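You operate a simulated robot arm through the tools that you are given. There is no shell and no other tool.

Carry out the task below with a simulated robot arm. There is one attempt and no reset: what you move stays moved.

JOB
Draw one test copy on the yellow feeder with one turn of its handwheel.
Fine: gap THIN, air MED and vacuum LOW for the turn, air and vacuum off again after; the switch stays off.

The check looks at the end state, three seconds after you hand in, the way a careful person would. Anything else that was tipped, shoved, dropped, spilled or broken makes it a failure.

ROBOT AND FRAMES
A 6-joint arm with a fingered hand, fixed in place. Base frame: the origin is on the floor under the middle of its stand, x ahead of it, y to its left, z up; the work surface is at about z = 0.93. Readings come in m, rad, newtons and seconds.
With the tool pointing down near the work surface it reaches from about 0.28 to 0.7 m from the base axis. Its first joint turns from -2.897 to 2.897 rad. Payload 4 kg.
Tool frame: the origin (TCP) lies between the finger pads and is the grasp point; the fingertips stand 0.022 m ahead of it; z points along the fingers, y is the line along which they close. The gripper opens to 0.112 m; its body begins 0.06 m behind the TCP. The gripper is a hand of 4 fingers: y runs from the thumb to the fingers, the wrist lies at [0, 0, -0.218] in the tool frame, and closing takes about 1.5 s.
Orientation is that of the tool frame in the base frame, as a unit quaternion [x, y, z, w]. With the fingers straight down and closing along the base's y, the tool's x points along the base's -x, its y along +y and its z along -z.

CONTROLS
- The arm moves only by the tool step_arm. Its argument "targets" is text: rows parted by semicolons, each of 7 numbers parted by spaces: the shift along the tool's x, y, z in units of 250 mm (1.0 is 250 mm), then the turn, a rotation vector about the tool's x, y, z in units of 45 degrees (1.0 is 45 degrees), then the closure, from 0 (fully open) to 1 (shut). In form: x y z rx ry rz gripper; .... A call has 1 to 20 rows; each row is the pose to reach, as a shift and turn from the pose commanded when the call began, along the tool's axes at that moment. A call with a number of a shift or a turn outside -1 to 1 is refused whole. Rows are played at 5 a second. More than 0.05 m and 0.15 rad between two rows, or a gripper value outside its range, and nothing of the call is played. A pose out of reach is approached as far as the arm can. The call stops where the force on the tool passes 70 N (or 10 N more than at its start, if that is more) or the arm is blocked; 0.2 s more then pass. Each finger travels about 0.045 m/s and halts on what it meets, pressing with about 31 N; the grip force reading is that of the motor and also rises with nothing between the fingers. The clock runs only during rows and for 0.2 s after the last one: add rows that repeat a pose to give the fingers time. It gives the time, the measured TCP pose, the force on the tool (base axes), the opening and the grip force at its end, in the units of the frame above (readings bear some noise), with the torque about the TCP (base axes, N m) and any sound that the robot's microphone picked up.
- Cameras (640 x 400 px; columns grow to the right, rows downward): "scene" is fixed at [0.3987, -0.5003, 1.662]; the picture's right is [1.00, -0.09, 0.00], its down [-0.06, -0.63, -0.77] and it looks along [0.07, 0.77, -0.63] (base axes); focal length 313 px, centre (320, 200). "wrist" rides on the gripper at [0.069, 0.004, -0.083] in the tool frame; the picture's right is [-0.06, 1.00, 0.00], its down [-0.77, -0.05, -0.64] and it looks along [-0.64, -0.04, 0.77] (tool axes); focal length 243 px, centre (320, 200). There is no depth. A picture from a camera that has moved, and an enlarged one, comes with that camera's place and axes in the base frame and with its lens.
- camera(camera): a new picture of that camera. It takes no simulated time.
- set_grasp(shape): the hand has 4 fingers and takes this shape, open, in about a second: jaw (thumb against the fingers, like two jaws); tri (thumb and two fingers); tip (a fingertip pinch); poke (one finger out to press); point (the index stretched); flat (the hand flat); cup (the hand cupped); fist (a fist). The gripper value then closes the fingers along that shape, each until it touches; the sizes above hold for jaw. It gives what a move gives, with no picture.
- close_up(camera, box): a new picture of the part [left, top, right, bottom] of that camera's present view, enlarged. It takes no simulated time.
- hand_in(): hands the job in; it is judged then, once.

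Places have to be worked out from the pictures, the camera data and where the tool is seen. Open the gripper and draw the arm clear of the work before you hand the job in, unless the task says otherwise.

The tools are called after "Request:" as a command line: name --argument value ..., lists and objects as JSON in quotes. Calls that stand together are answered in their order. step_arm: Moves the arm, as the interface text tells. Its arguments: {"type":"object","properties":{"targets":{"type":"string"}},"required":["targets"]} The other tools are called the same way: set_grasp (shape) gives the hand a shape; camera (camera) takes a picture; close_up (camera, box) takes an enlarged picture of a part of a camera's view; hand_in () hands the job in.

At the start:

```text
t: 0.0
position: [0.3374, 0.2136, 1.2713]
tool_rot: [0.0, 1.0, 0.0, 0.0]
wrist_force: [-0.2, -0.8, 0.6]
wrist_torque: [-0.01, -0.03, -0.01]
grip_width: 0.112
gripper_force: 0.0
shape: jaw
```

scene: 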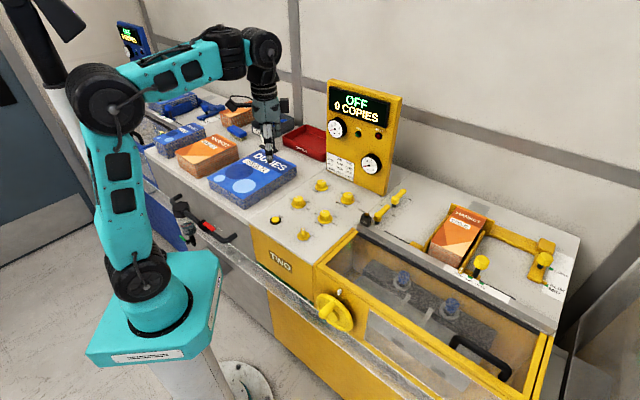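
wrist: 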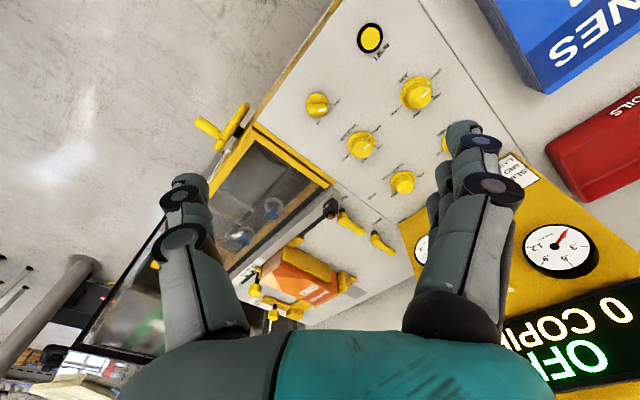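

I start by looking closely at the yellow feeder's controls in the scene camera.

Request:
close_up --camera "scene" --box '[250, 160, 410, 260]'

Request:
close_up --camera "scene" --box '[310, 70, 410, 200]'

Request:
close_up --camera "scene" --box '[410, 180, 590, 310]'

Request:
close_up --camera "scene" --box '[290, 230, 550, 400]'

Request:
close_up --camera "wrist" --box '[200, 0, 520, 200]'

```text
4.00 times, centred on (330, 210) of scene
camera zoom: at [0.3987, -0.5003, 1.662], right [1.0, -0.09, 0.0], down [-0.06, -0.63, -0.77], along [0.07, 0.77, -0.63], focal length 1253 px, centre (280, 160)
```

zoom: 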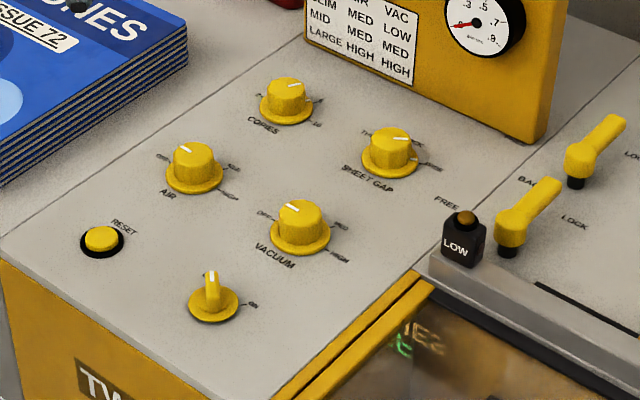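

```text
3.08 times, centred on (360, 135) of scene
camera zoom: at [0.3987, -0.5003, 1.662], right [1.0, -0.09, 0.0], down [-0.06, -0.63, -0.77], along [0.07, 0.77, -0.63], focal length 964 px, centre (197, 400)
```

zoom: 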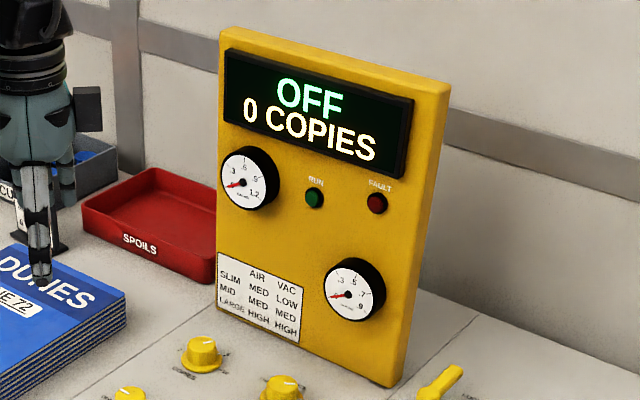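

```text
3.08 times, centred on (500, 245) of scene
camera zoom: at [0.3987, -0.5003, 1.662], right [1.0, -0.09, 0.0], down [-0.06, -0.63, -0.77], along [0.07, 0.77, -0.63], focal length 964 px, centre (-234, 62)
```

zoom: 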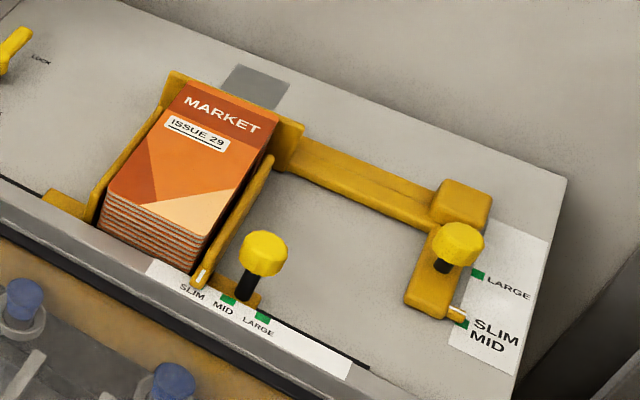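

```text
2.35 times, centred on (420, 315) of scene
camera zoom: at [0.3987, -0.5003, 1.662], right [1.0, -0.09, 0.0], down [-0.06, -0.63, -0.77], along [0.07, 0.77, -0.63], focal length 737 px, centre (85, -71)
```

zoom: 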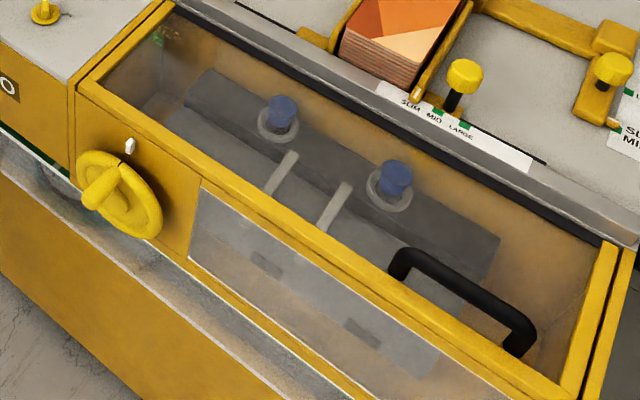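

```text
2.00 times, centred on (360, 100) of wrist
camera zoom: at [0.2665, 0.2194, 1.3564], right [0.06, 1.0, 0.0], down [0.77, -0.05, 0.64], along [0.64, -0.04, -0.77], focal length 485 px, centre (240, 400)
```

zoom: 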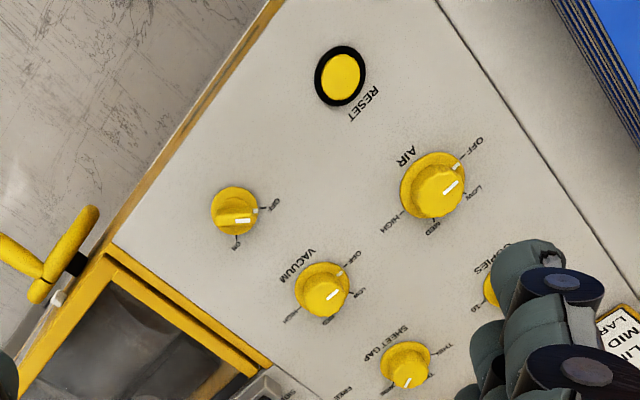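

The yellow panel's machine is turned about 45° to the base axes; I judge the AIR knob to be near (0.395, 0.367), VACUUM near (0.478, 0.281), GAP near (0.564, 0.373) and the handwheel near (0.48, 0.01, 0.80). I look at the labels and the wheel more closely before moving.

Request:
close_up --camera "scene" --box '[300, 170, 380, 220]'

Request:
close_up --camera "scene" --box '[355, 170, 435, 250]'

Request:
close_up --camera "scene" --box '[300, 280, 380, 340]'

Request:
close_up --camera "wrist" --box '[150, 80, 290, 180]'

Request:
close_up --camera "wrist" --box '[320, 60, 460, 220]'

```text
8.00 times, centred on (340, 195) of scene
camera zoom: at [0.3987, -0.5003, 1.662], right [1.0, -0.09, 0.0], down [-0.06, -0.63, -0.77], along [0.07, 0.77, -0.63], focal length 2507 px, centre (160, 240)
```

zoom: 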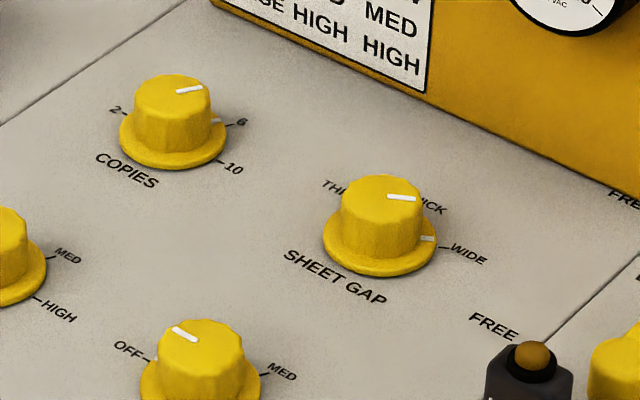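

```text
5.00 times, centred on (395, 210) of scene
camera zoom: at [0.3987, -0.5003, 1.662], right [1.0, -0.09, 0.0], down [-0.06, -0.63, -0.77], along [0.07, 0.77, -0.63], focal length 1567 px, centre (-55, 150)
```

zoom: 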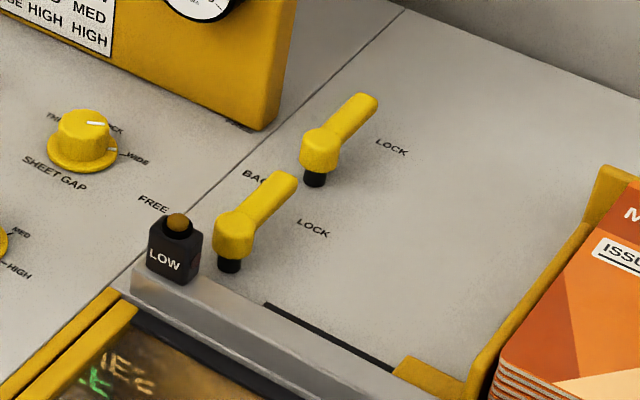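

```text
6.67 times, centred on (340, 310) of scene
camera zoom: at [0.3987, -0.5003, 1.662], right [1.0, -0.09, 0.0], down [-0.06, -0.63, -0.77], along [0.07, 0.77, -0.63], focal length 2089 px, centre (187, -533)
```

zoom: 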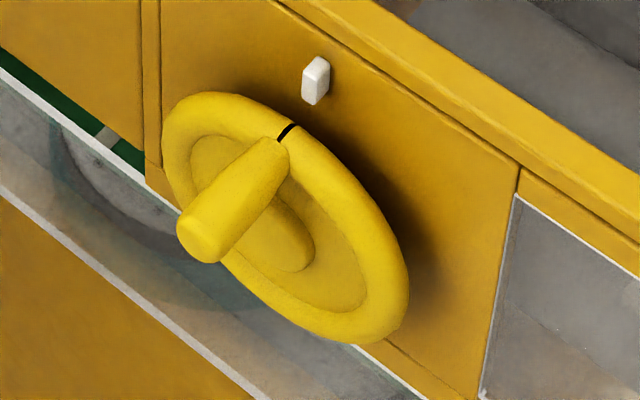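

```text
4.00 times, centred on (220, 130) of wrist
camera zoom: at [0.2665, 0.2194, 1.3564], right [0.06, 1.0, 0.0], down [0.77, -0.05, 0.64], along [0.64, -0.04, -0.77], focal length 970 px, centre (720, 480)
```

zoom: 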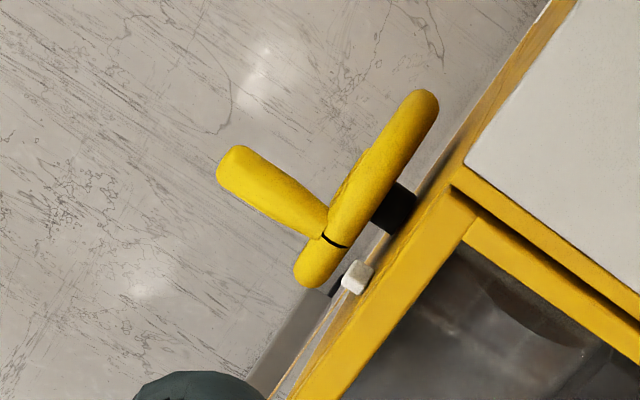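

```text
2.50 times, centred on (390, 140) of wrist
camera zoom: at [0.2665, 0.2194, 1.3564], right [0.06, 1.0, 0.0], down [0.77, -0.05, 0.64], along [0.64, -0.04, -0.77], focal length 606 px, centre (145, 350)
```

zoom: 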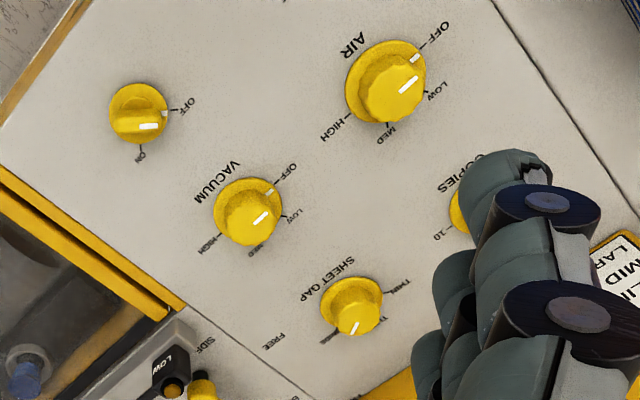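

The gap knob points at WIDE, air and vacuum at OFF, and the wheel's black mark stands at the white pointer at the top with the handle near it. I move closer above the gap knob to measure it with the wrist camera.

Request:
step_arm --targets "-0.11 0.07 0.08 0 0 0 0; -0.22 0.14 0.16 0 0 0 0; -0.33 0.21 0.24 0 0 0 0; -0.44 0.28 0.32 0 0 0 0; -0.55 0.35 0.40 0 0 0 0; -0.65 0.4256 0.485 0 0 0 0; -0.65 0.4256 0.485 0 0 0 0"

Request:
camera --camera "wrist"

Request:
camera --camera "scene"

```text
t: 1.6
position: [0.5016, 0.3202, 1.1492]
tool_rot: [0.0, 1.0, 0.0, 0.001]
wrist_force: [0.6, -0.7, 0.0]
wrist_torque: [-0.01, 0.01, -0.02]
grip_width: 0.1118
gripper_force: 0.1
shape: jaw
```

```text
taken
camera wrist: at [0.4303, 0.3245, 1.2332], right [0.06, 1.0, 0.0], down [0.77, -0.05, 0.64], along [0.64, -0.04, -0.77], focal length 243 px, centre (320, 200)
```

wrist: 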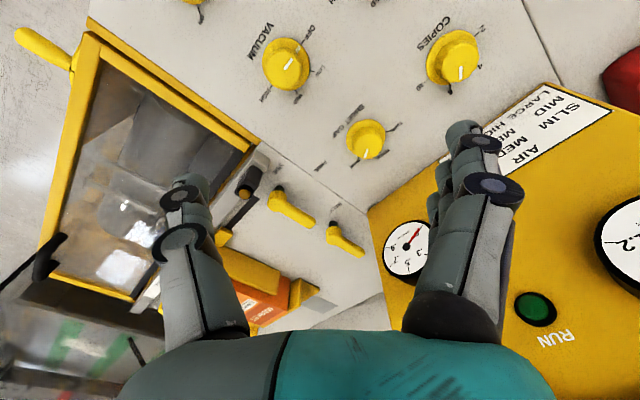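

```text
taken
```

scene: 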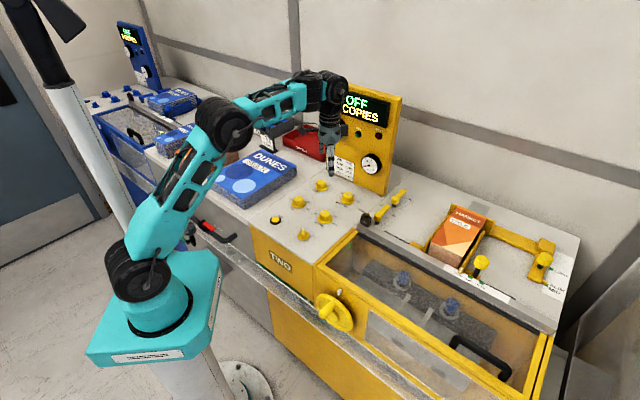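

The hand is above the yellow panel and the gap knob is clear below. I zoom in to measure the knob and its marks.

Request:
close_up --camera "wrist" --box '[300, 80, 460, 200]'

Request:
close_up --camera "wrist" --box '[220, 0, 380, 120]'

```text
3.33 times, centred on (380, 140) of wrist
camera zoom: at [0.4303, 0.3245, 1.2332], right [0.06, 1.0, 0.0], down [0.77, -0.05, 0.64], along [0.64, -0.04, -0.77], focal length 809 px, centre (120, 400)
```

zoom: 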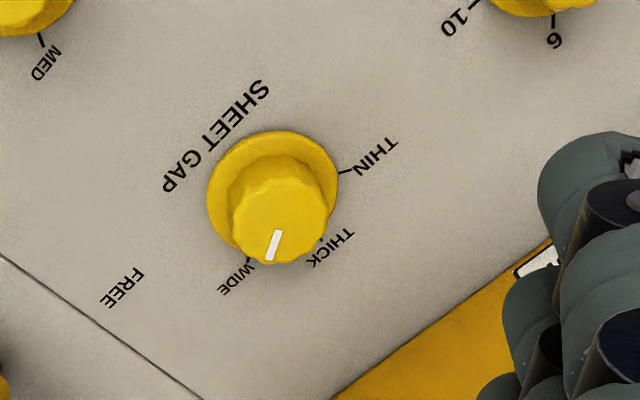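

```text
3.33 times, centred on (300, 60) of wrist
camera zoom: at [0.4303, 0.3245, 1.2332], right [0.06, 1.0, 0.0], down [0.77, -0.05, 0.64], along [0.64, -0.04, -0.77], focal length 809 px, centre (387, 667)
```

zoom: 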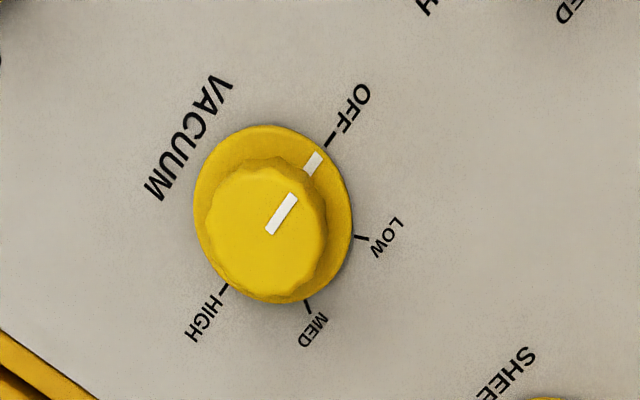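

From this view the gap knob's axis is near (0.577, 0.376), its disc top about z 0.935 and cap top about 0.956; WIDE to THIN is about 115° counter-clockwise seen from above. I move over it and turn the hand clockwise first, so the turn stays centred on the wrist's range.

Request:
step_arm --targets "-0.04 0.03 0.045 0 0 0.125 0; -0.08 0.06 0.09 0 0 0.25 0; -0.12 0.09 0.135 0 0 0.375 0; -0.16 0.12 0.18 0 0 0.5 0; -0.2 0.15 0.225 0 0 0.625 0.1; -0.24 0.18 0.27 0 0 0.75 0.2; -0.28 0.21 0.315 0 0 0.875 0.25; -0.3016 0.223 0.36 0 0 1.0 0.25; -0.3016 0.223 0.36 0 0 1.0 0.25"

Request:
camera --camera "wrist"

Request:
close_up --camera "scene" --box '[280, 80, 440, 240]'

```text
t: 3.6
position: [0.5662, 0.378, 1.0597]
tool_rot: [0.383, 0.924, 0.0, -0.001]
wrist_force: [-0.4, 0.9, -0.7]
wrist_torque: [-0.01, -0.01, 0.03]
grip_width: 0.0842
gripper_force: 0.1
shape: jaw
out of reach, approached as far as the arm can: row 7, 8, 9
```

```text
taken
camera wrist: at [0.5189, 0.4296, 1.1434], right [0.75, 0.66, 0.0], down [0.51, -0.58, 0.64], along [0.42, -0.48, -0.77], focal length 243 px, centre (320, 200)
```

wrist: 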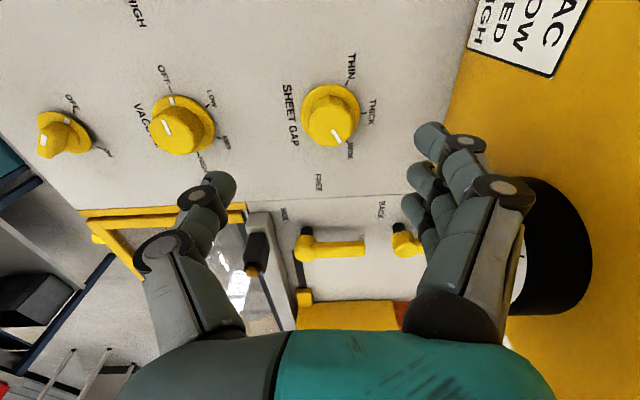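

```text
2.50 times, centred on (360, 160) of scene
camera zoom: at [0.3987, -0.5003, 1.662], right [1.0, -0.09, 0.0], down [-0.06, -0.63, -0.77], along [0.07, 0.77, -0.63], focal length 783 px, centre (220, 300)
```

zoom: 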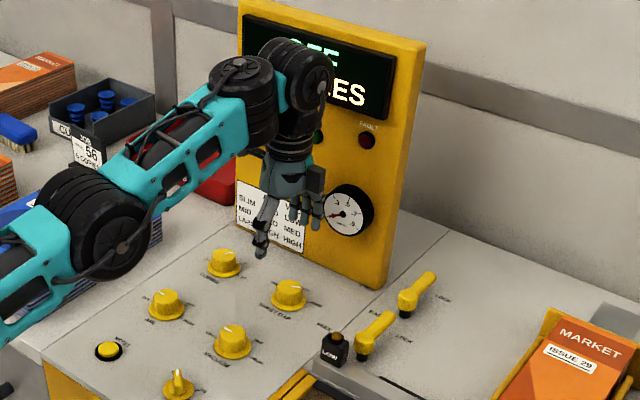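

The far position over the gap knob was slightly out of reach at this height; the reach grows lower down. I zoom in to fix the knob's position from this nearer view.

Request:
close_up --camera "wrist" --box '[270, 60, 390, 160]'

Request:
close_up --camera "wrist" --box '[20, 60, 260, 180]'

```text
4.00 times, centred on (330, 110) of wrist
camera zoom: at [0.5189, 0.4296, 1.1434], right [0.75, 0.66, 0.0], down [0.51, -0.58, 0.64], along [0.42, -0.48, -0.77], focal length 970 px, centre (280, 560)
```

zoom: 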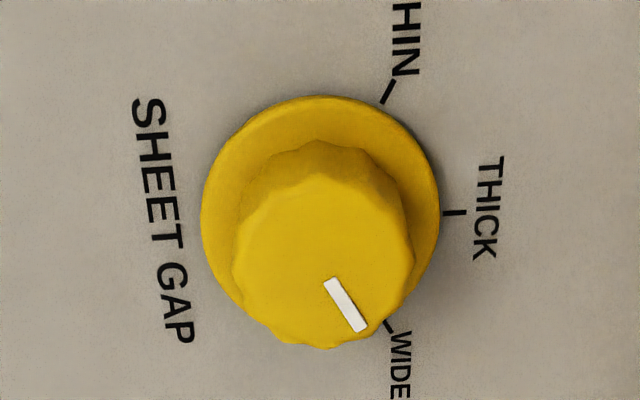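

```text
2.67 times, centred on (140, 120) of wrist
camera zoom: at [0.5189, 0.4296, 1.1434], right [0.75, 0.66, 0.0], down [0.51, -0.58, 0.64], along [0.42, -0.48, -0.77], focal length 647 px, centre (800, 413)
```

zoom: 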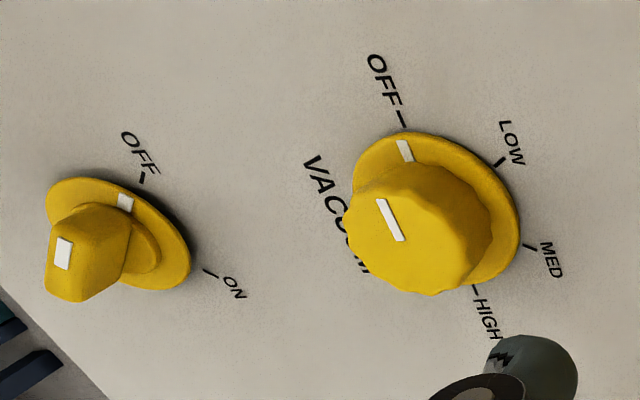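

The gap knob's axis comes out at (0.576, 0.379), cap top near z 0.960, cap about 36 mm wide; the marks are 60° apart, so THIN is about 118–120° from WIDE. I turn the hand a further 15° and lower part way.

Request:
step_arm --targets "0.004 0.002 0.06 0 0 0.11 0.25; 0.008 0.004 0.12 0 0 0.22 0.25; 0.011 0.006 0.18 0 0 0.333 0.25; 0.011 0.006 0.237 0 0 0.333 0.25; 0.011 0.006 0.237 0 0 0.333 0.25"

Request:
camera --camera "wrist"

```text
t: 4.8
position: [0.5672, 0.3785, 1.0008]
tool_rot: [0.5, 0.866, 0.0, 0.0]
wrist_force: [-0.7, -0.9, 0.2]
wrist_torque: [0.0, -0.06, -0.01]
grip_width: 0.0841
gripper_force: 0.1
shape: jaw
```

```text
taken
camera wrist: at [0.5329, 0.4408, 1.0843], right [0.9, 0.44, 0.0], down [0.34, -0.69, 0.64], along [0.28, -0.58, -0.77], focal length 243 px, centre (320, 200)
```

wrist: 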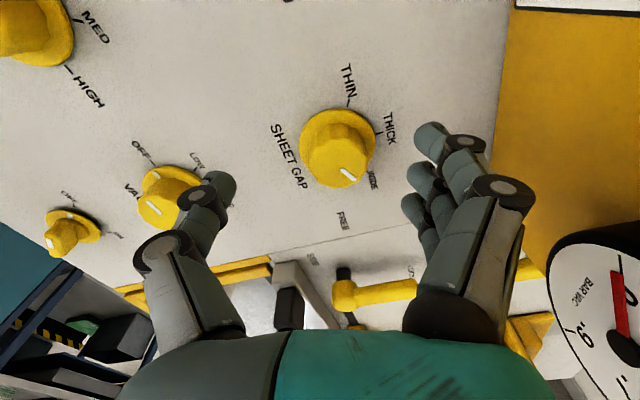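

Position reads (0.567, 0.3785), so the commanded pose had been clipped; the knob still comes out at (0.577, 0.3785). I shift 9 mm toward it and lower so the fingertips end just above its disc.

Request:
step_arm --targets "-0.0176 0.0305 0.03 0 0 0 0.25; -0.0176 0.0305 0.08 0 0 0 0.25; -0.0176 0.0305 0.12 0 0 0 0.25; -0.0176 0.0305 0.15 0 0 0 0.25; -0.0176 0.0305 0.15 0 0 0 0.25"

Request:
camera --camera "wrist"

Request:
close_up --camera "scene" --box '[280, 130, 400, 230]'

```text
t: 6.0
position: [0.5743, 0.3801, 0.9639]
tool_rot: [0.5, 0.866, -0.001, -0.001]
wrist_force: [-1.0, -0.9, 0.7]
wrist_torque: [-0.01, -0.02, 0.0]
grip_width: 0.0843
gripper_force: 0.0
shape: jaw
```

```text
taken
camera wrist: at [0.5413, 0.4427, 1.0466], right [0.9, 0.44, 0.0], down [0.34, -0.69, 0.64], along [0.29, -0.58, -0.77], focal length 243 px, centre (320, 200)
```

wrist: 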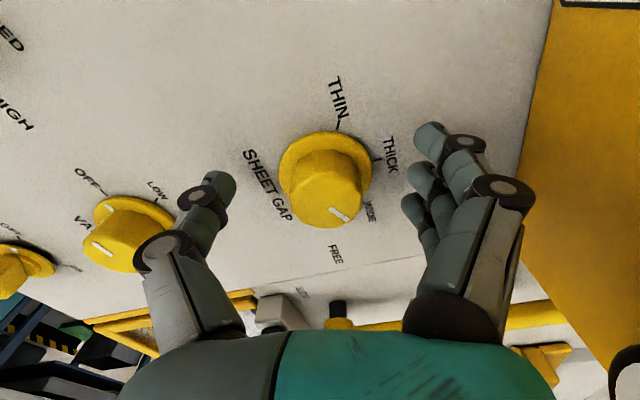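

```text
4.00 times, centred on (340, 180) of scene
camera zoom: at [0.3987, -0.5003, 1.662], right [1.0, -0.09, 0.0], down [-0.06, -0.63, -0.77], along [0.07, 0.77, -0.63], focal length 1253 px, centre (240, 280)
```

zoom: 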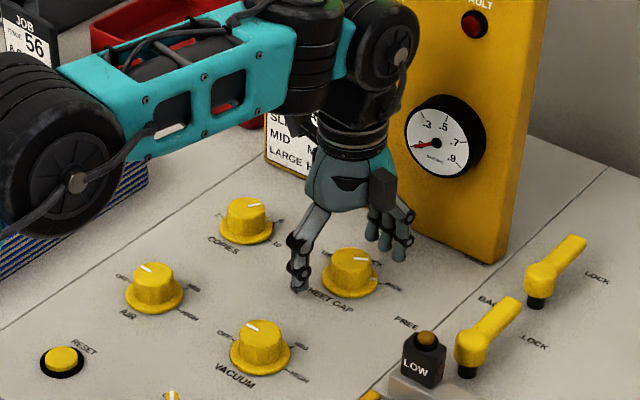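

The fingers straddle the gap knob at the cap's height. I close the hand on it.

Request:
step_arm --targets "0 0 0 0 0 0 0.5; 0 0 0 0 0 0 0.8; 0 0 0 0 0 0 1; 0 0 0 0 0 0 1; 0 0 0 0 0 0 1; 0 0 0 0 0 0 1"

Request:
camera --camera "wrist"

Request:
close_up --camera "scene" --box '[280, 130, 400, 230]'

```text
t: 7.4
position: [0.5729, 0.379, 0.9617]
tool_rot: [0.499, 0.866, 0.0, 0.0]
wrist_force: [-4.9, -3.1, -0.7]
wrist_torque: [-0.02, 0.0, 0.04]
grip_width: 0.0186
gripper_force: 25.1
shape: jaw
```

```text
taken
camera wrist: at [0.5408, 0.4425, 1.0464], right [0.9, 0.44, 0.0], down [0.34, -0.69, 0.64], along [0.28, -0.58, -0.77], focal length 243 px, centre (320, 200)
```

wrist: 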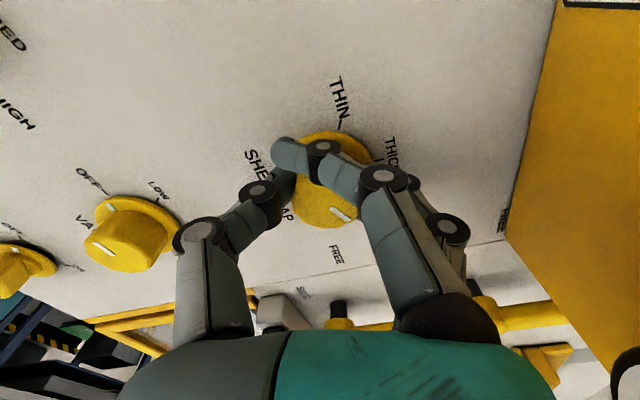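

```text
4.00 times, centred on (340, 180) of scene
camera zoom: at [0.3987, -0.5003, 1.662], right [1.0, -0.09, 0.0], down [-0.06, -0.63, -0.77], along [0.07, 0.77, -0.63], focal length 1253 px, centre (240, 280)
```

zoom: 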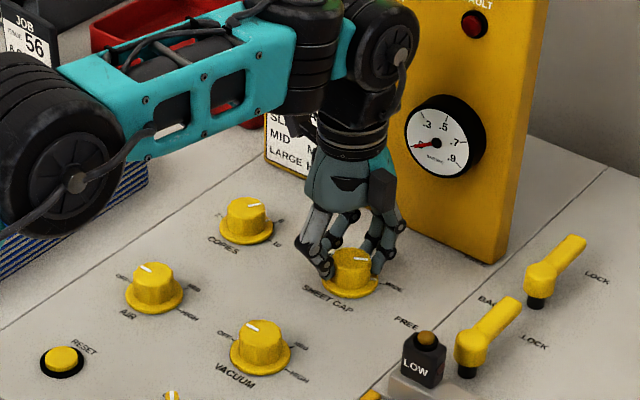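

The hand has wrapped round the knob with about 25 N of grip and little side force. I turn 30° counter-clockwise and check whether the knob follows.

Request:
step_arm --targets "0 0 0 0 0 -0.11 1; 0 0 0 0 0 -0.22 1; 0 0 0 0 0 -0.33 1; 0 0 0 0 0 -0.44 1; 0 0 0 0 0 -0.55 1; 0 0 0 0 0 -0.667 1; 0 0 0 0 0 -0.667 1"

Request:
camera --camera "wrist"

Request:
close_up --camera "scene" --box '[300, 150, 400, 220]'

```text
t: 9.0
position: [0.5731, 0.3786, 0.9634]
tool_rot: [0.258, 0.966, 0.001, 0.001]
wrist_force: [-7.2, -20.5, 0.5]
wrist_torque: [-0.34, 0.17, -0.12]
grip_width: 0.019
gripper_force: 30.9
shape: jaw
```

```text
taken
camera wrist: at [0.5135, 0.4179, 1.0466], right [0.55, 0.83, 0.0], down [0.64, -0.42, 0.64], along [0.53, -0.36, -0.77], focal length 243 px, centre (320, 200)
```

wrist: 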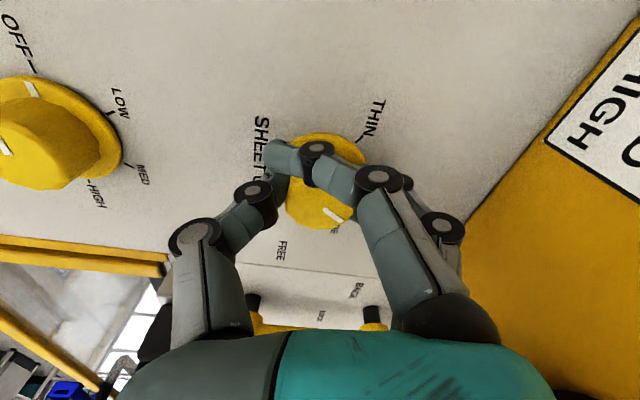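

```text
5.71 times, centred on (350, 185) of scene
camera zoom: at [0.3987, -0.5003, 1.662], right [1.0, -0.09, 0.0], down [-0.06, -0.63, -0.77], along [0.07, 0.77, -0.63], focal length 1790 px, centre (149, 286)
```

zoom: 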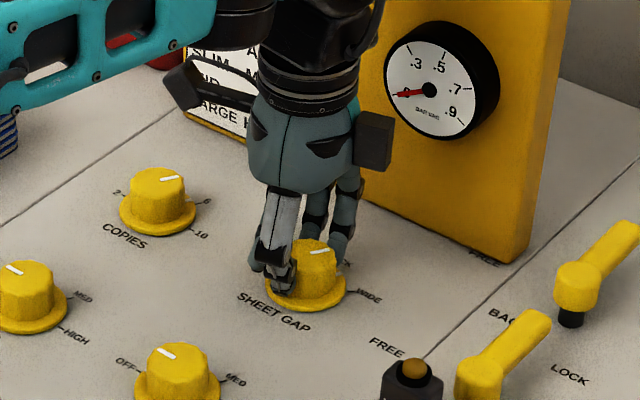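

The knob seems to follow. I check the pointer angle up close before going on.

Request:
close_up --camera "wrist" --box '[240, 90, 420, 250]'

```text
2.50 times, centred on (330, 170) of wrist
camera zoom: at [0.5135, 0.4179, 1.0466], right [0.55, 0.83, 0.0], down [0.64, -0.42, 0.64], along [0.53, -0.36, -0.77], focal length 606 px, centre (295, 275)
```

zoom: 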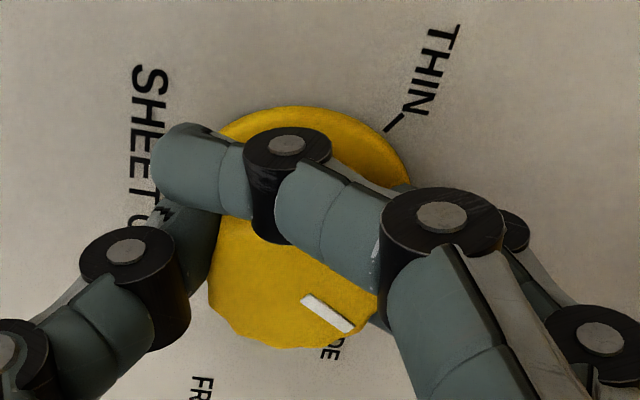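

The pointer has gone from about −16° to about +14°, following exactly. I turn another 45°, easing 1 mm toward −y to relieve the side force.

Request:
step_arm --targets "-0.002 -0.0035 0 0 0 -0.125 1; -0.002 -0.0035 0 0 0 -0.25 1; -0.002 -0.0035 0 0 0 -0.375 1; -0.002 -0.0035 0 0 0 -0.5 1; -0.002 -0.0035 0 0 0 -0.625 1; -0.002 -0.0035 0 0 0 -0.75 1; -0.002 -0.0035 0 0 0 -0.875 1; -0.002 -0.0035 0 0 0 -1 1; -0.002 -0.0035 0 0 0 -1 1"

Request:
close_up --camera "wrist" --box '[240, 90, 420, 250]'

Request:
close_up --camera "scene" --box '[300, 150, 400, 220]'

```text
t: 11.0
position: [0.5724, 0.377, 0.9623]
tool_rot: [-0.131, 0.991, 0.0, -0.001]
wrist_force: [-11.7, -34.4, 2.5]
wrist_torque: [-0.73, 0.11, -0.27]
grip_width: 0.0202
gripper_force: 30.9
shape: jaw
```

```text
2.50 times, centred on (330, 170) of wrist
camera zoom: at [0.503, 0.3641, 1.047], right [-0.2, 0.98, 0.0], down [0.75, 0.15, 0.64], along [0.63, 0.13, -0.77], focal length 606 px, centre (295, 275)
```

zoom: 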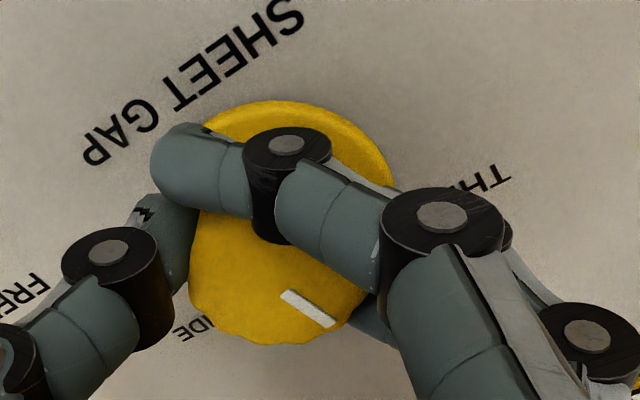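

```text
5.71 times, centred on (350, 185) of scene
camera zoom: at [0.3987, -0.5003, 1.662], right [1.0, -0.09, 0.0], down [-0.06, -0.63, -0.77], along [0.07, 0.77, -0.63], focal length 1790 px, centre (149, 286)
```

zoom: 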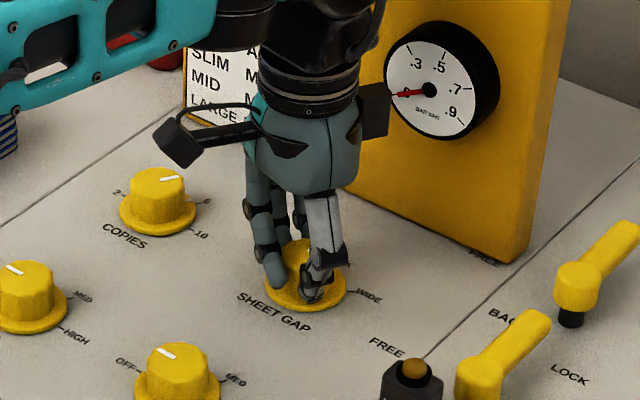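

The pointer is now at about 60°, still following. I turn the last ~43° to THIN, easing 3 mm toward −y against the growing side force.

Request:
step_arm --targets "0.003 -0.006 0 0 0 -0.1 1; 0.005 -0.011 0 0 0 -0.225 1; 0.005 -0.011 0 0 0 -0.35 1; 0.005 -0.011 0 0 0 -0.475 1; 0.005 -0.011 0 0 0 -0.6 1; 0.005 -0.011 0 0 0 -0.725 1; 0.005 -0.011 0 0 0 -0.85 1; 0.005 -0.011 0 0 0 -0.95 1; 0.005 -0.011 0 0 0 -0.95 1"

Request:
close_up --camera "wrist" --box '[240, 90, 420, 250]'

Request:
close_up --camera "scene" --box '[300, 150, 400, 220]'

```text
t: 13.0
position: [0.5735, 0.3719, 0.9641]
tool_rot: [-0.482, 0.876, 0.0, 0.001]
wrist_force: [6.3, -33.0, -6.1]
wrist_torque: [-0.55, -0.03, -0.31]
grip_width: 0.0197
gripper_force: 31.0
shape: jaw
```

```text
2.50 times, centred on (330, 170) of wrist
camera zoom: at [0.5314, 0.3171, 1.0479], right [-0.81, 0.59, 0.0], down [0.45, 0.62, 0.64], along [0.38, 0.52, -0.77], focal length 606 px, centre (295, 275)
```

zoom: 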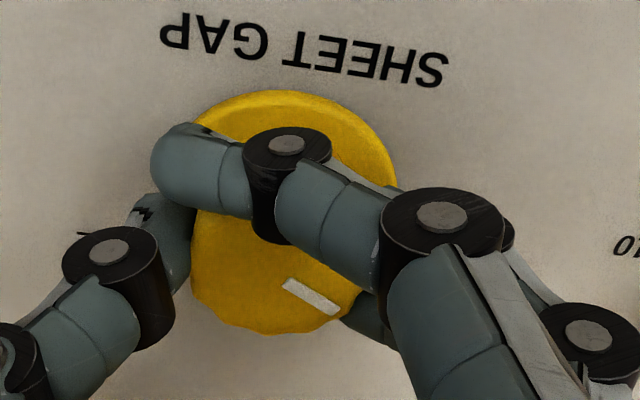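

```text
5.71 times, centred on (350, 185) of scene
camera zoom: at [0.3987, -0.5003, 1.662], right [1.0, -0.09, 0.0], down [-0.06, -0.63, -0.77], along [0.07, 0.77, -0.63], focal length 1790 px, centre (149, 286)
```

zoom: 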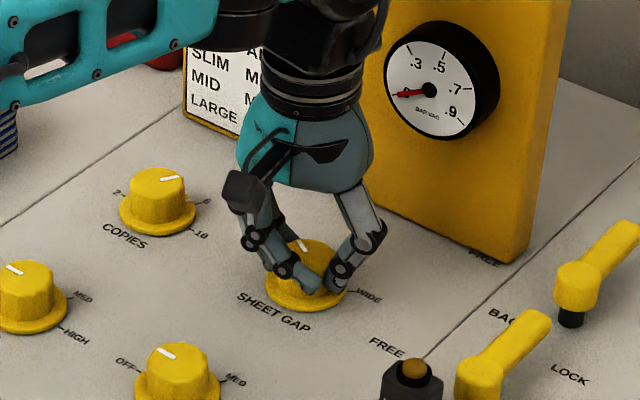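

The pointer should now be at about 102–108°, at THIN. I open the hand to let go and look.

Request:
step_arm --targets "0 0 0 0 0 0 0.7; 0 0 0 0 0 0 0.4; 0 0 0 0 0 0 0.2; 0 0 0 0 0 0 0.2; 0 0 0 0 0 0 0.2; 0 0 0 0 0 0 0.2; 0 0 0 0 0 0 0.2"

Request:
camera --camera "wrist"

Request:
close_up --camera "scene" --box '[300, 150, 400, 220]'

```text
t: 14.6
position: [0.5718, 0.3749, 0.9638]
tool_rot: [-0.483, 0.875, 0.0, 0.0]
wrist_force: [-0.2, 0.4, 0.5]
wrist_torque: [-0.03, -0.01, 0.01]
grip_width: 0.0891
gripper_force: 0.0
shape: jaw
```

```text
taken
camera wrist: at [0.53, 0.3197, 1.0477], right [-0.81, 0.59, 0.0], down [0.45, 0.62, 0.64], along [0.38, 0.52, -0.77], focal length 243 px, centre (320, 200)
```

wrist: 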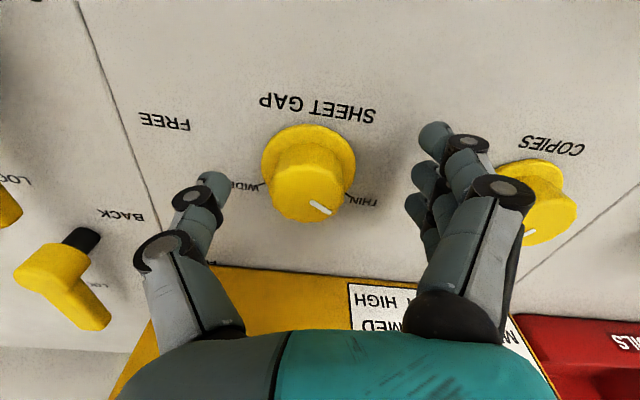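

```text
5.71 times, centred on (350, 185) of scene
camera zoom: at [0.3987, -0.5003, 1.662], right [1.0, -0.09, 0.0], down [-0.06, -0.63, -0.77], along [0.07, 0.77, -0.63], focal length 1790 px, centre (149, 286)
```

zoom: 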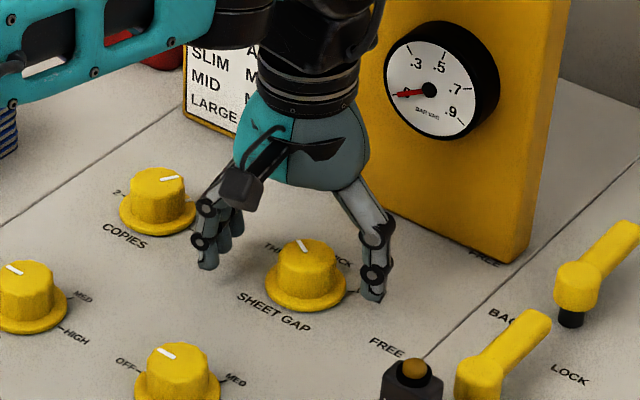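

The hand is off the gap knob. I lift straight up and view the pointer against the THIN mark.

Request:
step_arm --targets "0 0 -0.1 0 0 0 0.2; 0 0 -0.2 0 0 0 0.1; 0 0 -0.3 0 0 0 0; 0 0 -0.4 0 0 0 0; 0 0 -0.4 0 0 0 0"

Request:
camera --camera "wrist"

Request:
close_up --camera "wrist" --box '[240, 40, 420, 160]'

Request:
close_up --camera "scene" --box '[325, 175, 375, 215]'

```text
t: 15.8
position: [0.5668, 0.3726, 1.0599]
tool_rot: [-0.482, 0.876, 0.0, 0.0]
wrist_force: [0.5, -0.1, -0.5]
wrist_torque: [-0.01, -0.02, 0.03]
grip_width: 0.112
gripper_force: 0.1
shape: jaw
out of reach, approached as far as the arm can: row 4, 5
```

```text
taken
camera wrist: at [0.5239, 0.3164, 1.1443], right [-0.81, 0.59, 0.0], down [0.45, 0.62, 0.64], along [0.38, 0.52, -0.77], focal length 243 px, centre (320, 200)
```

wrist: 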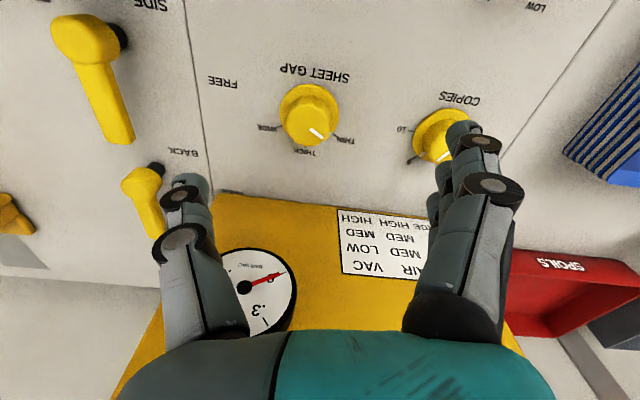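

```text
3.33 times, centred on (330, 100) of wrist
camera zoom: at [0.5239, 0.3164, 1.1443], right [-0.81, 0.59, 0.0], down [0.45, 0.62, 0.64], along [0.38, 0.52, -0.77], focal length 809 px, centre (287, 533)
```

zoom: 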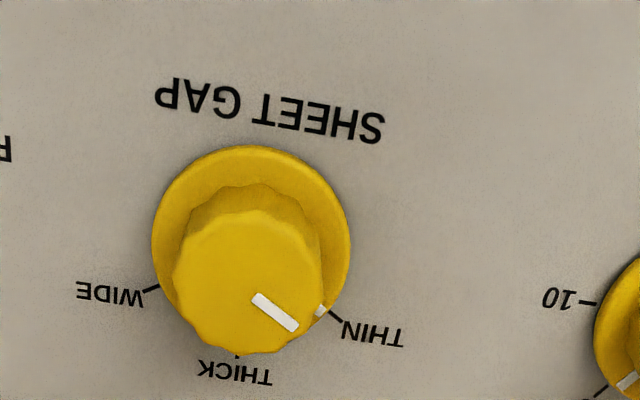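

```text
10.00 times, centred on (350, 195) of scene
camera zoom: at [0.3987, -0.5003, 1.662], right [1.0, -0.09, 0.0], down [-0.06, -0.63, -0.77], along [0.07, 0.77, -0.63], focal length 3133 px, centre (20, 250)
```

zoom: 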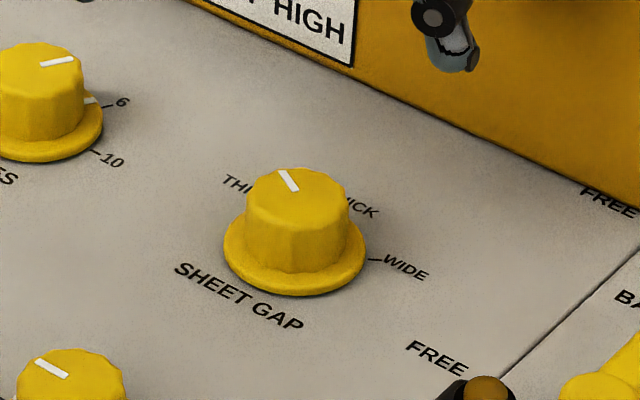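

The mark on the gap knob's disc lines up with THIN. Next the AIR knob, which I place at about (0.395, 0.367); the present hand angle suits a 120° clockwise turn, so I move over it at this angle.

Request:
step_arm --targets "0.07 0.1 0 0 0 0 0; 0.14 0.21 0.02 0 0 0 0; 0.21 0.32 0.04 0 0 0 0; 0.28 0.42 0.07 0 0 0 0; 0.34 0.51 0.1 0 0 0 0.1; 0.386 0.568 0.12 0 0 0 0.2; 0.386 0.568 0.12 0 0 0 0.2"

Request:
camera --camera "wrist"

Request:
close_up --camera "wrist" --box '[240, 60, 420, 180]'

Request:
close_up --camera "scene" --box '[250, 120, 410, 250]'

```text
t: 17.4
position: [0.3952, 0.3653, 1.0306]
tool_rot: [-0.484, 0.875, 0.0, -0.001]
wrist_force: [-0.3, 0.3, -0.4]
wrist_torque: [0.02, 0.0, 0.0]
grip_width: 0.0899
gripper_force: 0.0
shape: jaw
out of reach, approached as far as the arm can: row 1
```

```text
taken
camera wrist: at [0.3524, 0.3094, 1.1136], right [-0.81, 0.59, 0.0], down [0.45, 0.62, 0.64], along [0.38, 0.52, -0.77], focal length 243 px, centre (320, 200)
```

wrist: 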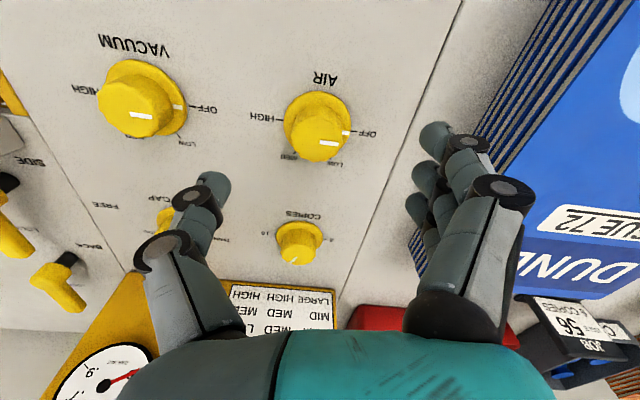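

```text
3.33 times, centred on (330, 120) of wrist
camera zoom: at [0.3524, 0.3094, 1.1136], right [-0.81, 0.59, 0.0], down [0.45, 0.62, 0.64], along [0.38, 0.52, -0.77], focal length 809 px, centre (287, 467)
```

zoom: 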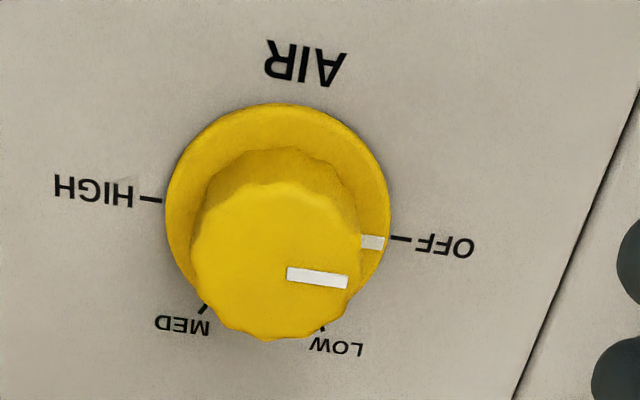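

```text
3.08 times, centred on (330, 185) of scene
camera zoom: at [0.3987, -0.5003, 1.662], right [1.0, -0.09, 0.0], down [-0.06, -0.63, -0.77], along [0.07, 0.77, -0.63], focal length 964 px, centre (289, 246)
```

zoom: 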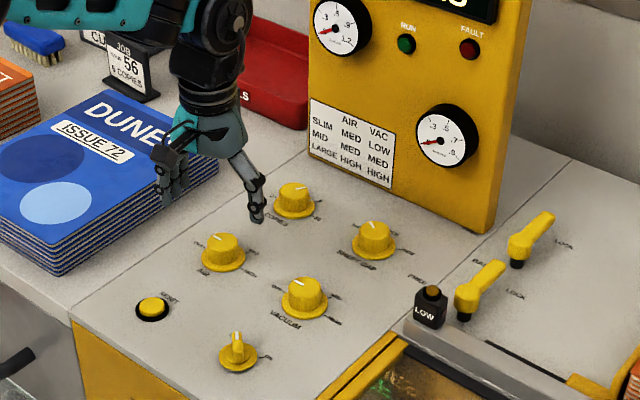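

The AIR knob's axis comes out near (0.397, 0.367), the pointer is at OFF, and the blue stack is about 13 cm away, clear of the fingers. I lower onto the knob and close.

Request:
step_arm --targets "-0.01 -0.0025 0.08 0 0 0 0.22; -0.01 -0.0025 0.16 0 0 0 0.22; -0.01 -0.0025 0.22 0 0 0 0.22; -0.01 -0.0025 0.267 0 0 0 0.22; -0.01 -0.0025 0.267 0 0 0 0.22"

Request:
camera --camera "wrist"

Request:
close_up --camera "scene" --box '[250, 130, 370, 230]'

```text
t: 18.6
position: [0.3957, 0.368, 0.9641]
tool_rot: [-0.484, 0.875, 0.0, 0.0]
wrist_force: [-0.3, 0.0, 1.0]
wrist_torque: [0.0, -0.03, 0.0]
grip_width: 0.0879
gripper_force: 0.0
shape: jaw
```

```text
taken
camera wrist: at [0.3538, 0.3122, 1.0486], right [-0.81, 0.59, 0.0], down [0.45, 0.62, 0.64], along [0.38, 0.52, -0.77], focal length 243 px, centre (320, 200)
```

wrist: 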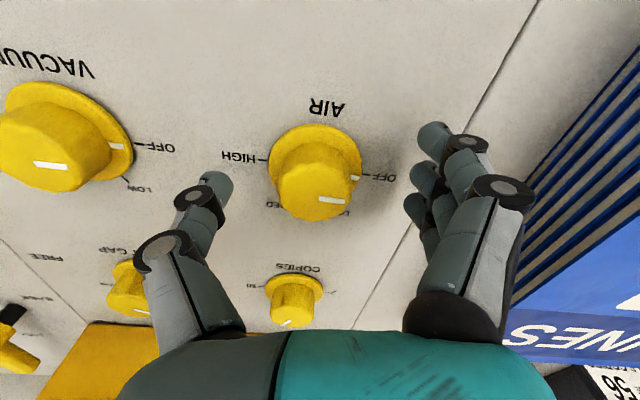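

```text
4.00 times, centred on (310, 180) of scene
camera zoom: at [0.3987, -0.5003, 1.662], right [1.0, -0.09, 0.0], down [-0.06, -0.63, -0.77], along [0.07, 0.77, -0.63], focal length 1253 px, centre (360, 280)
```

zoom: 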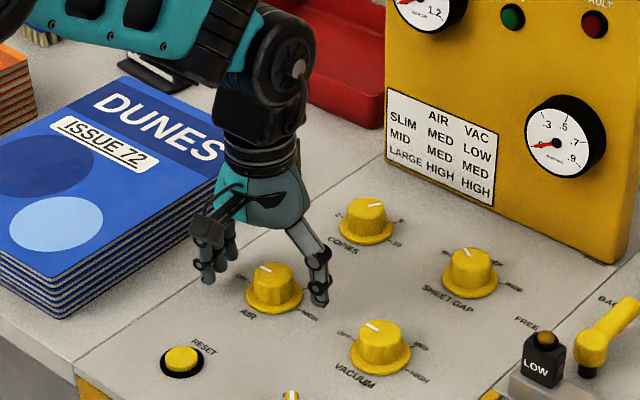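

Knob is centred between thumb and fingers. I close on it.

Request:
step_arm --targets "0 0 0 0 0 0 0.5; 0 0 0 0 0 0 0.8; 0 0 0 0 0 0 1; 0 0 0 0 0 0 1; 0 0 0 0 0 0 1; 0 0 0 0 0 0 1"

Request:
close_up --camera "wrist" --box '[220, 90, 420, 250]'

```text
t: 20.0
position: [0.3962, 0.3673, 0.965]
tool_rot: [-0.482, 0.876, 0.0, 0.001]
wrist_force: [2.8, -1.2, -2.0]
wrist_torque: [0.02, 0.0, 0.01]
grip_width: 0.0207
gripper_force: 20.5
shape: jaw
```

```text
2.50 times, centred on (320, 170) of wrist
camera zoom: at [0.3541, 0.3119, 1.0487], right [-0.81, 0.59, 0.0], down [0.45, 0.62, 0.64], along [0.38, 0.52, -0.77], focal length 606 px, centre (320, 275)
```

zoom: 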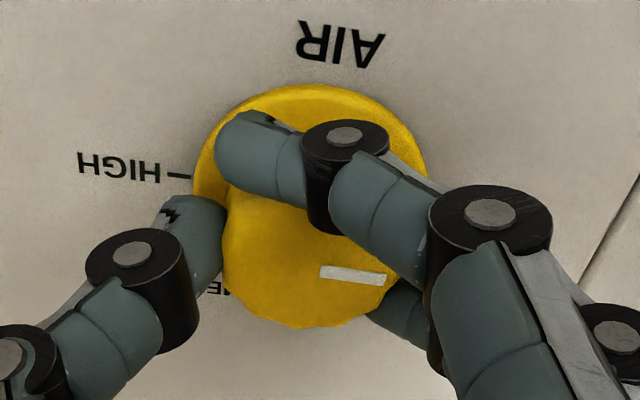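

Grip is good with little side force. I turn clockwise 45° first.

Request:
step_arm --targets "0 0 0 0 0 0.125 1; 0 0 0 0 0 0.25 1; 0 0 0 0 0 0.375 1; 0 0 0 0 0 0.5 1; 0 0 0 0 0 0.625 1; 0 0 0 0 0 0.75 1; 0 0 0 0 0 0.875 1; 0 0 0 0 0 1 1; 0 0 0 0 0 1 1"

Request:
close_up --camera "wrist" --box '[220, 90, 420, 250]'

Request:
close_up --camera "scene" --box '[250, 150, 350, 230]'

```text
t: 22.0
position: [0.3975, 0.3681, 0.9646]
tool_rot: [-0.111, 0.994, 0.0, 0.001]
wrist_force: [11.4, 9.1, 7.5]
wrist_torque: [0.45, -0.26, 0.0]
grip_width: 0.0186
gripper_force: 31.1
shape: jaw
```

```text
2.50 times, centred on (320, 170) of wrist
camera zoom: at [0.3262, 0.357, 1.0481], right [-0.16, 0.99, 0.0], down [0.76, 0.12, 0.64], along [0.63, 0.1, -0.77], focal length 606 px, centre (320, 275)
```

zoom: 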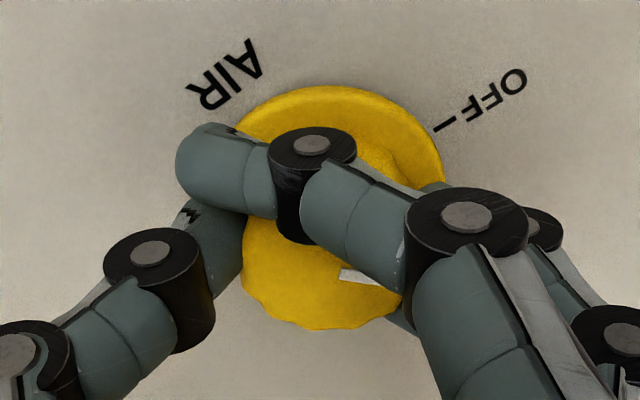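

```text
5.00 times, centred on (300, 190) of scene
camera zoom: at [0.3987, -0.5003, 1.662], right [1.0, -0.09, 0.0], down [-0.06, -0.63, -0.77], along [0.07, 0.77, -0.63], focal length 1567 px, centre (420, 250)
```

zoom: 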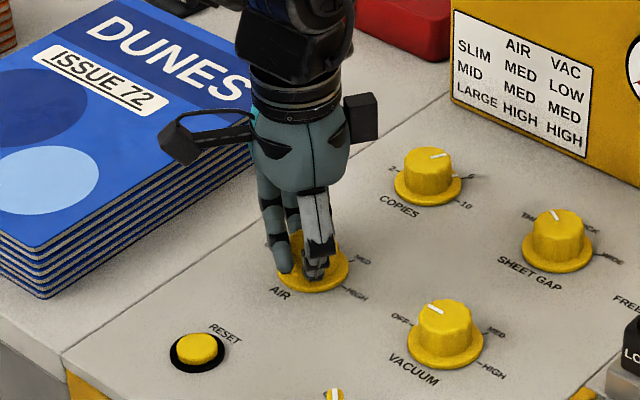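

The knob is following. I turn another 45° clockwise.

Request:
step_arm --targets "0 0 0 0 0 0.125 1; 0 0 0 0 0 0.25 1; 0 0 0 0 0 0.375 1; 0 0 0 0 0 0.5 1; 0 0 0 0 0 0.625 1; 0 0 0 0 0 0.75 1; 0 0 0 0 0 0.875 1; 0 0 0 0 0 1 1; 0 0 0 0 0 1 1"

Request:
close_up --camera "wrist" --box '[220, 90, 420, 250]'

Request:
close_up --camera "scene" --box '[250, 150, 350, 230]'

```text
t: 24.0
position: [0.3957, 0.3685, 0.9637]
tool_rot: [0.276, 0.961, 0.0, 0.0]
wrist_force: [-7.9, 18.7, 11.0]
wrist_torque: [0.55, -0.22, 0.1]
grip_width: 0.0188
gripper_force: 30.5
shape: jaw
```

```text
2.50 times, centred on (320, 170) of wrist
camera zoom: at [0.3378, 0.409, 1.0474], right [0.58, 0.81, 0.0], down [0.62, -0.45, 0.64], along [0.52, -0.38, -0.77], focal length 606 px, centre (320, 275)
```

zoom: 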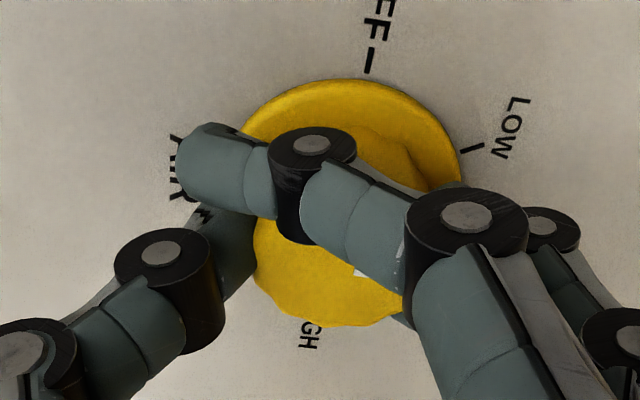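

```text
5.00 times, centred on (300, 190) of scene
camera zoom: at [0.3987, -0.5003, 1.662], right [1.0, -0.09, 0.0], down [-0.06, -0.63, -0.77], along [0.07, 0.77, -0.63], focal length 1567 px, centre (420, 250)
```

zoom: 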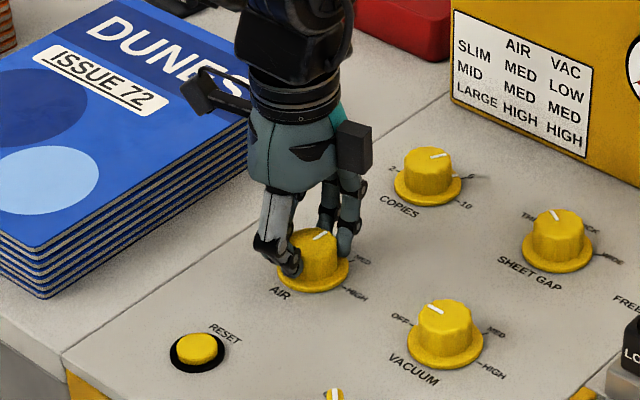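

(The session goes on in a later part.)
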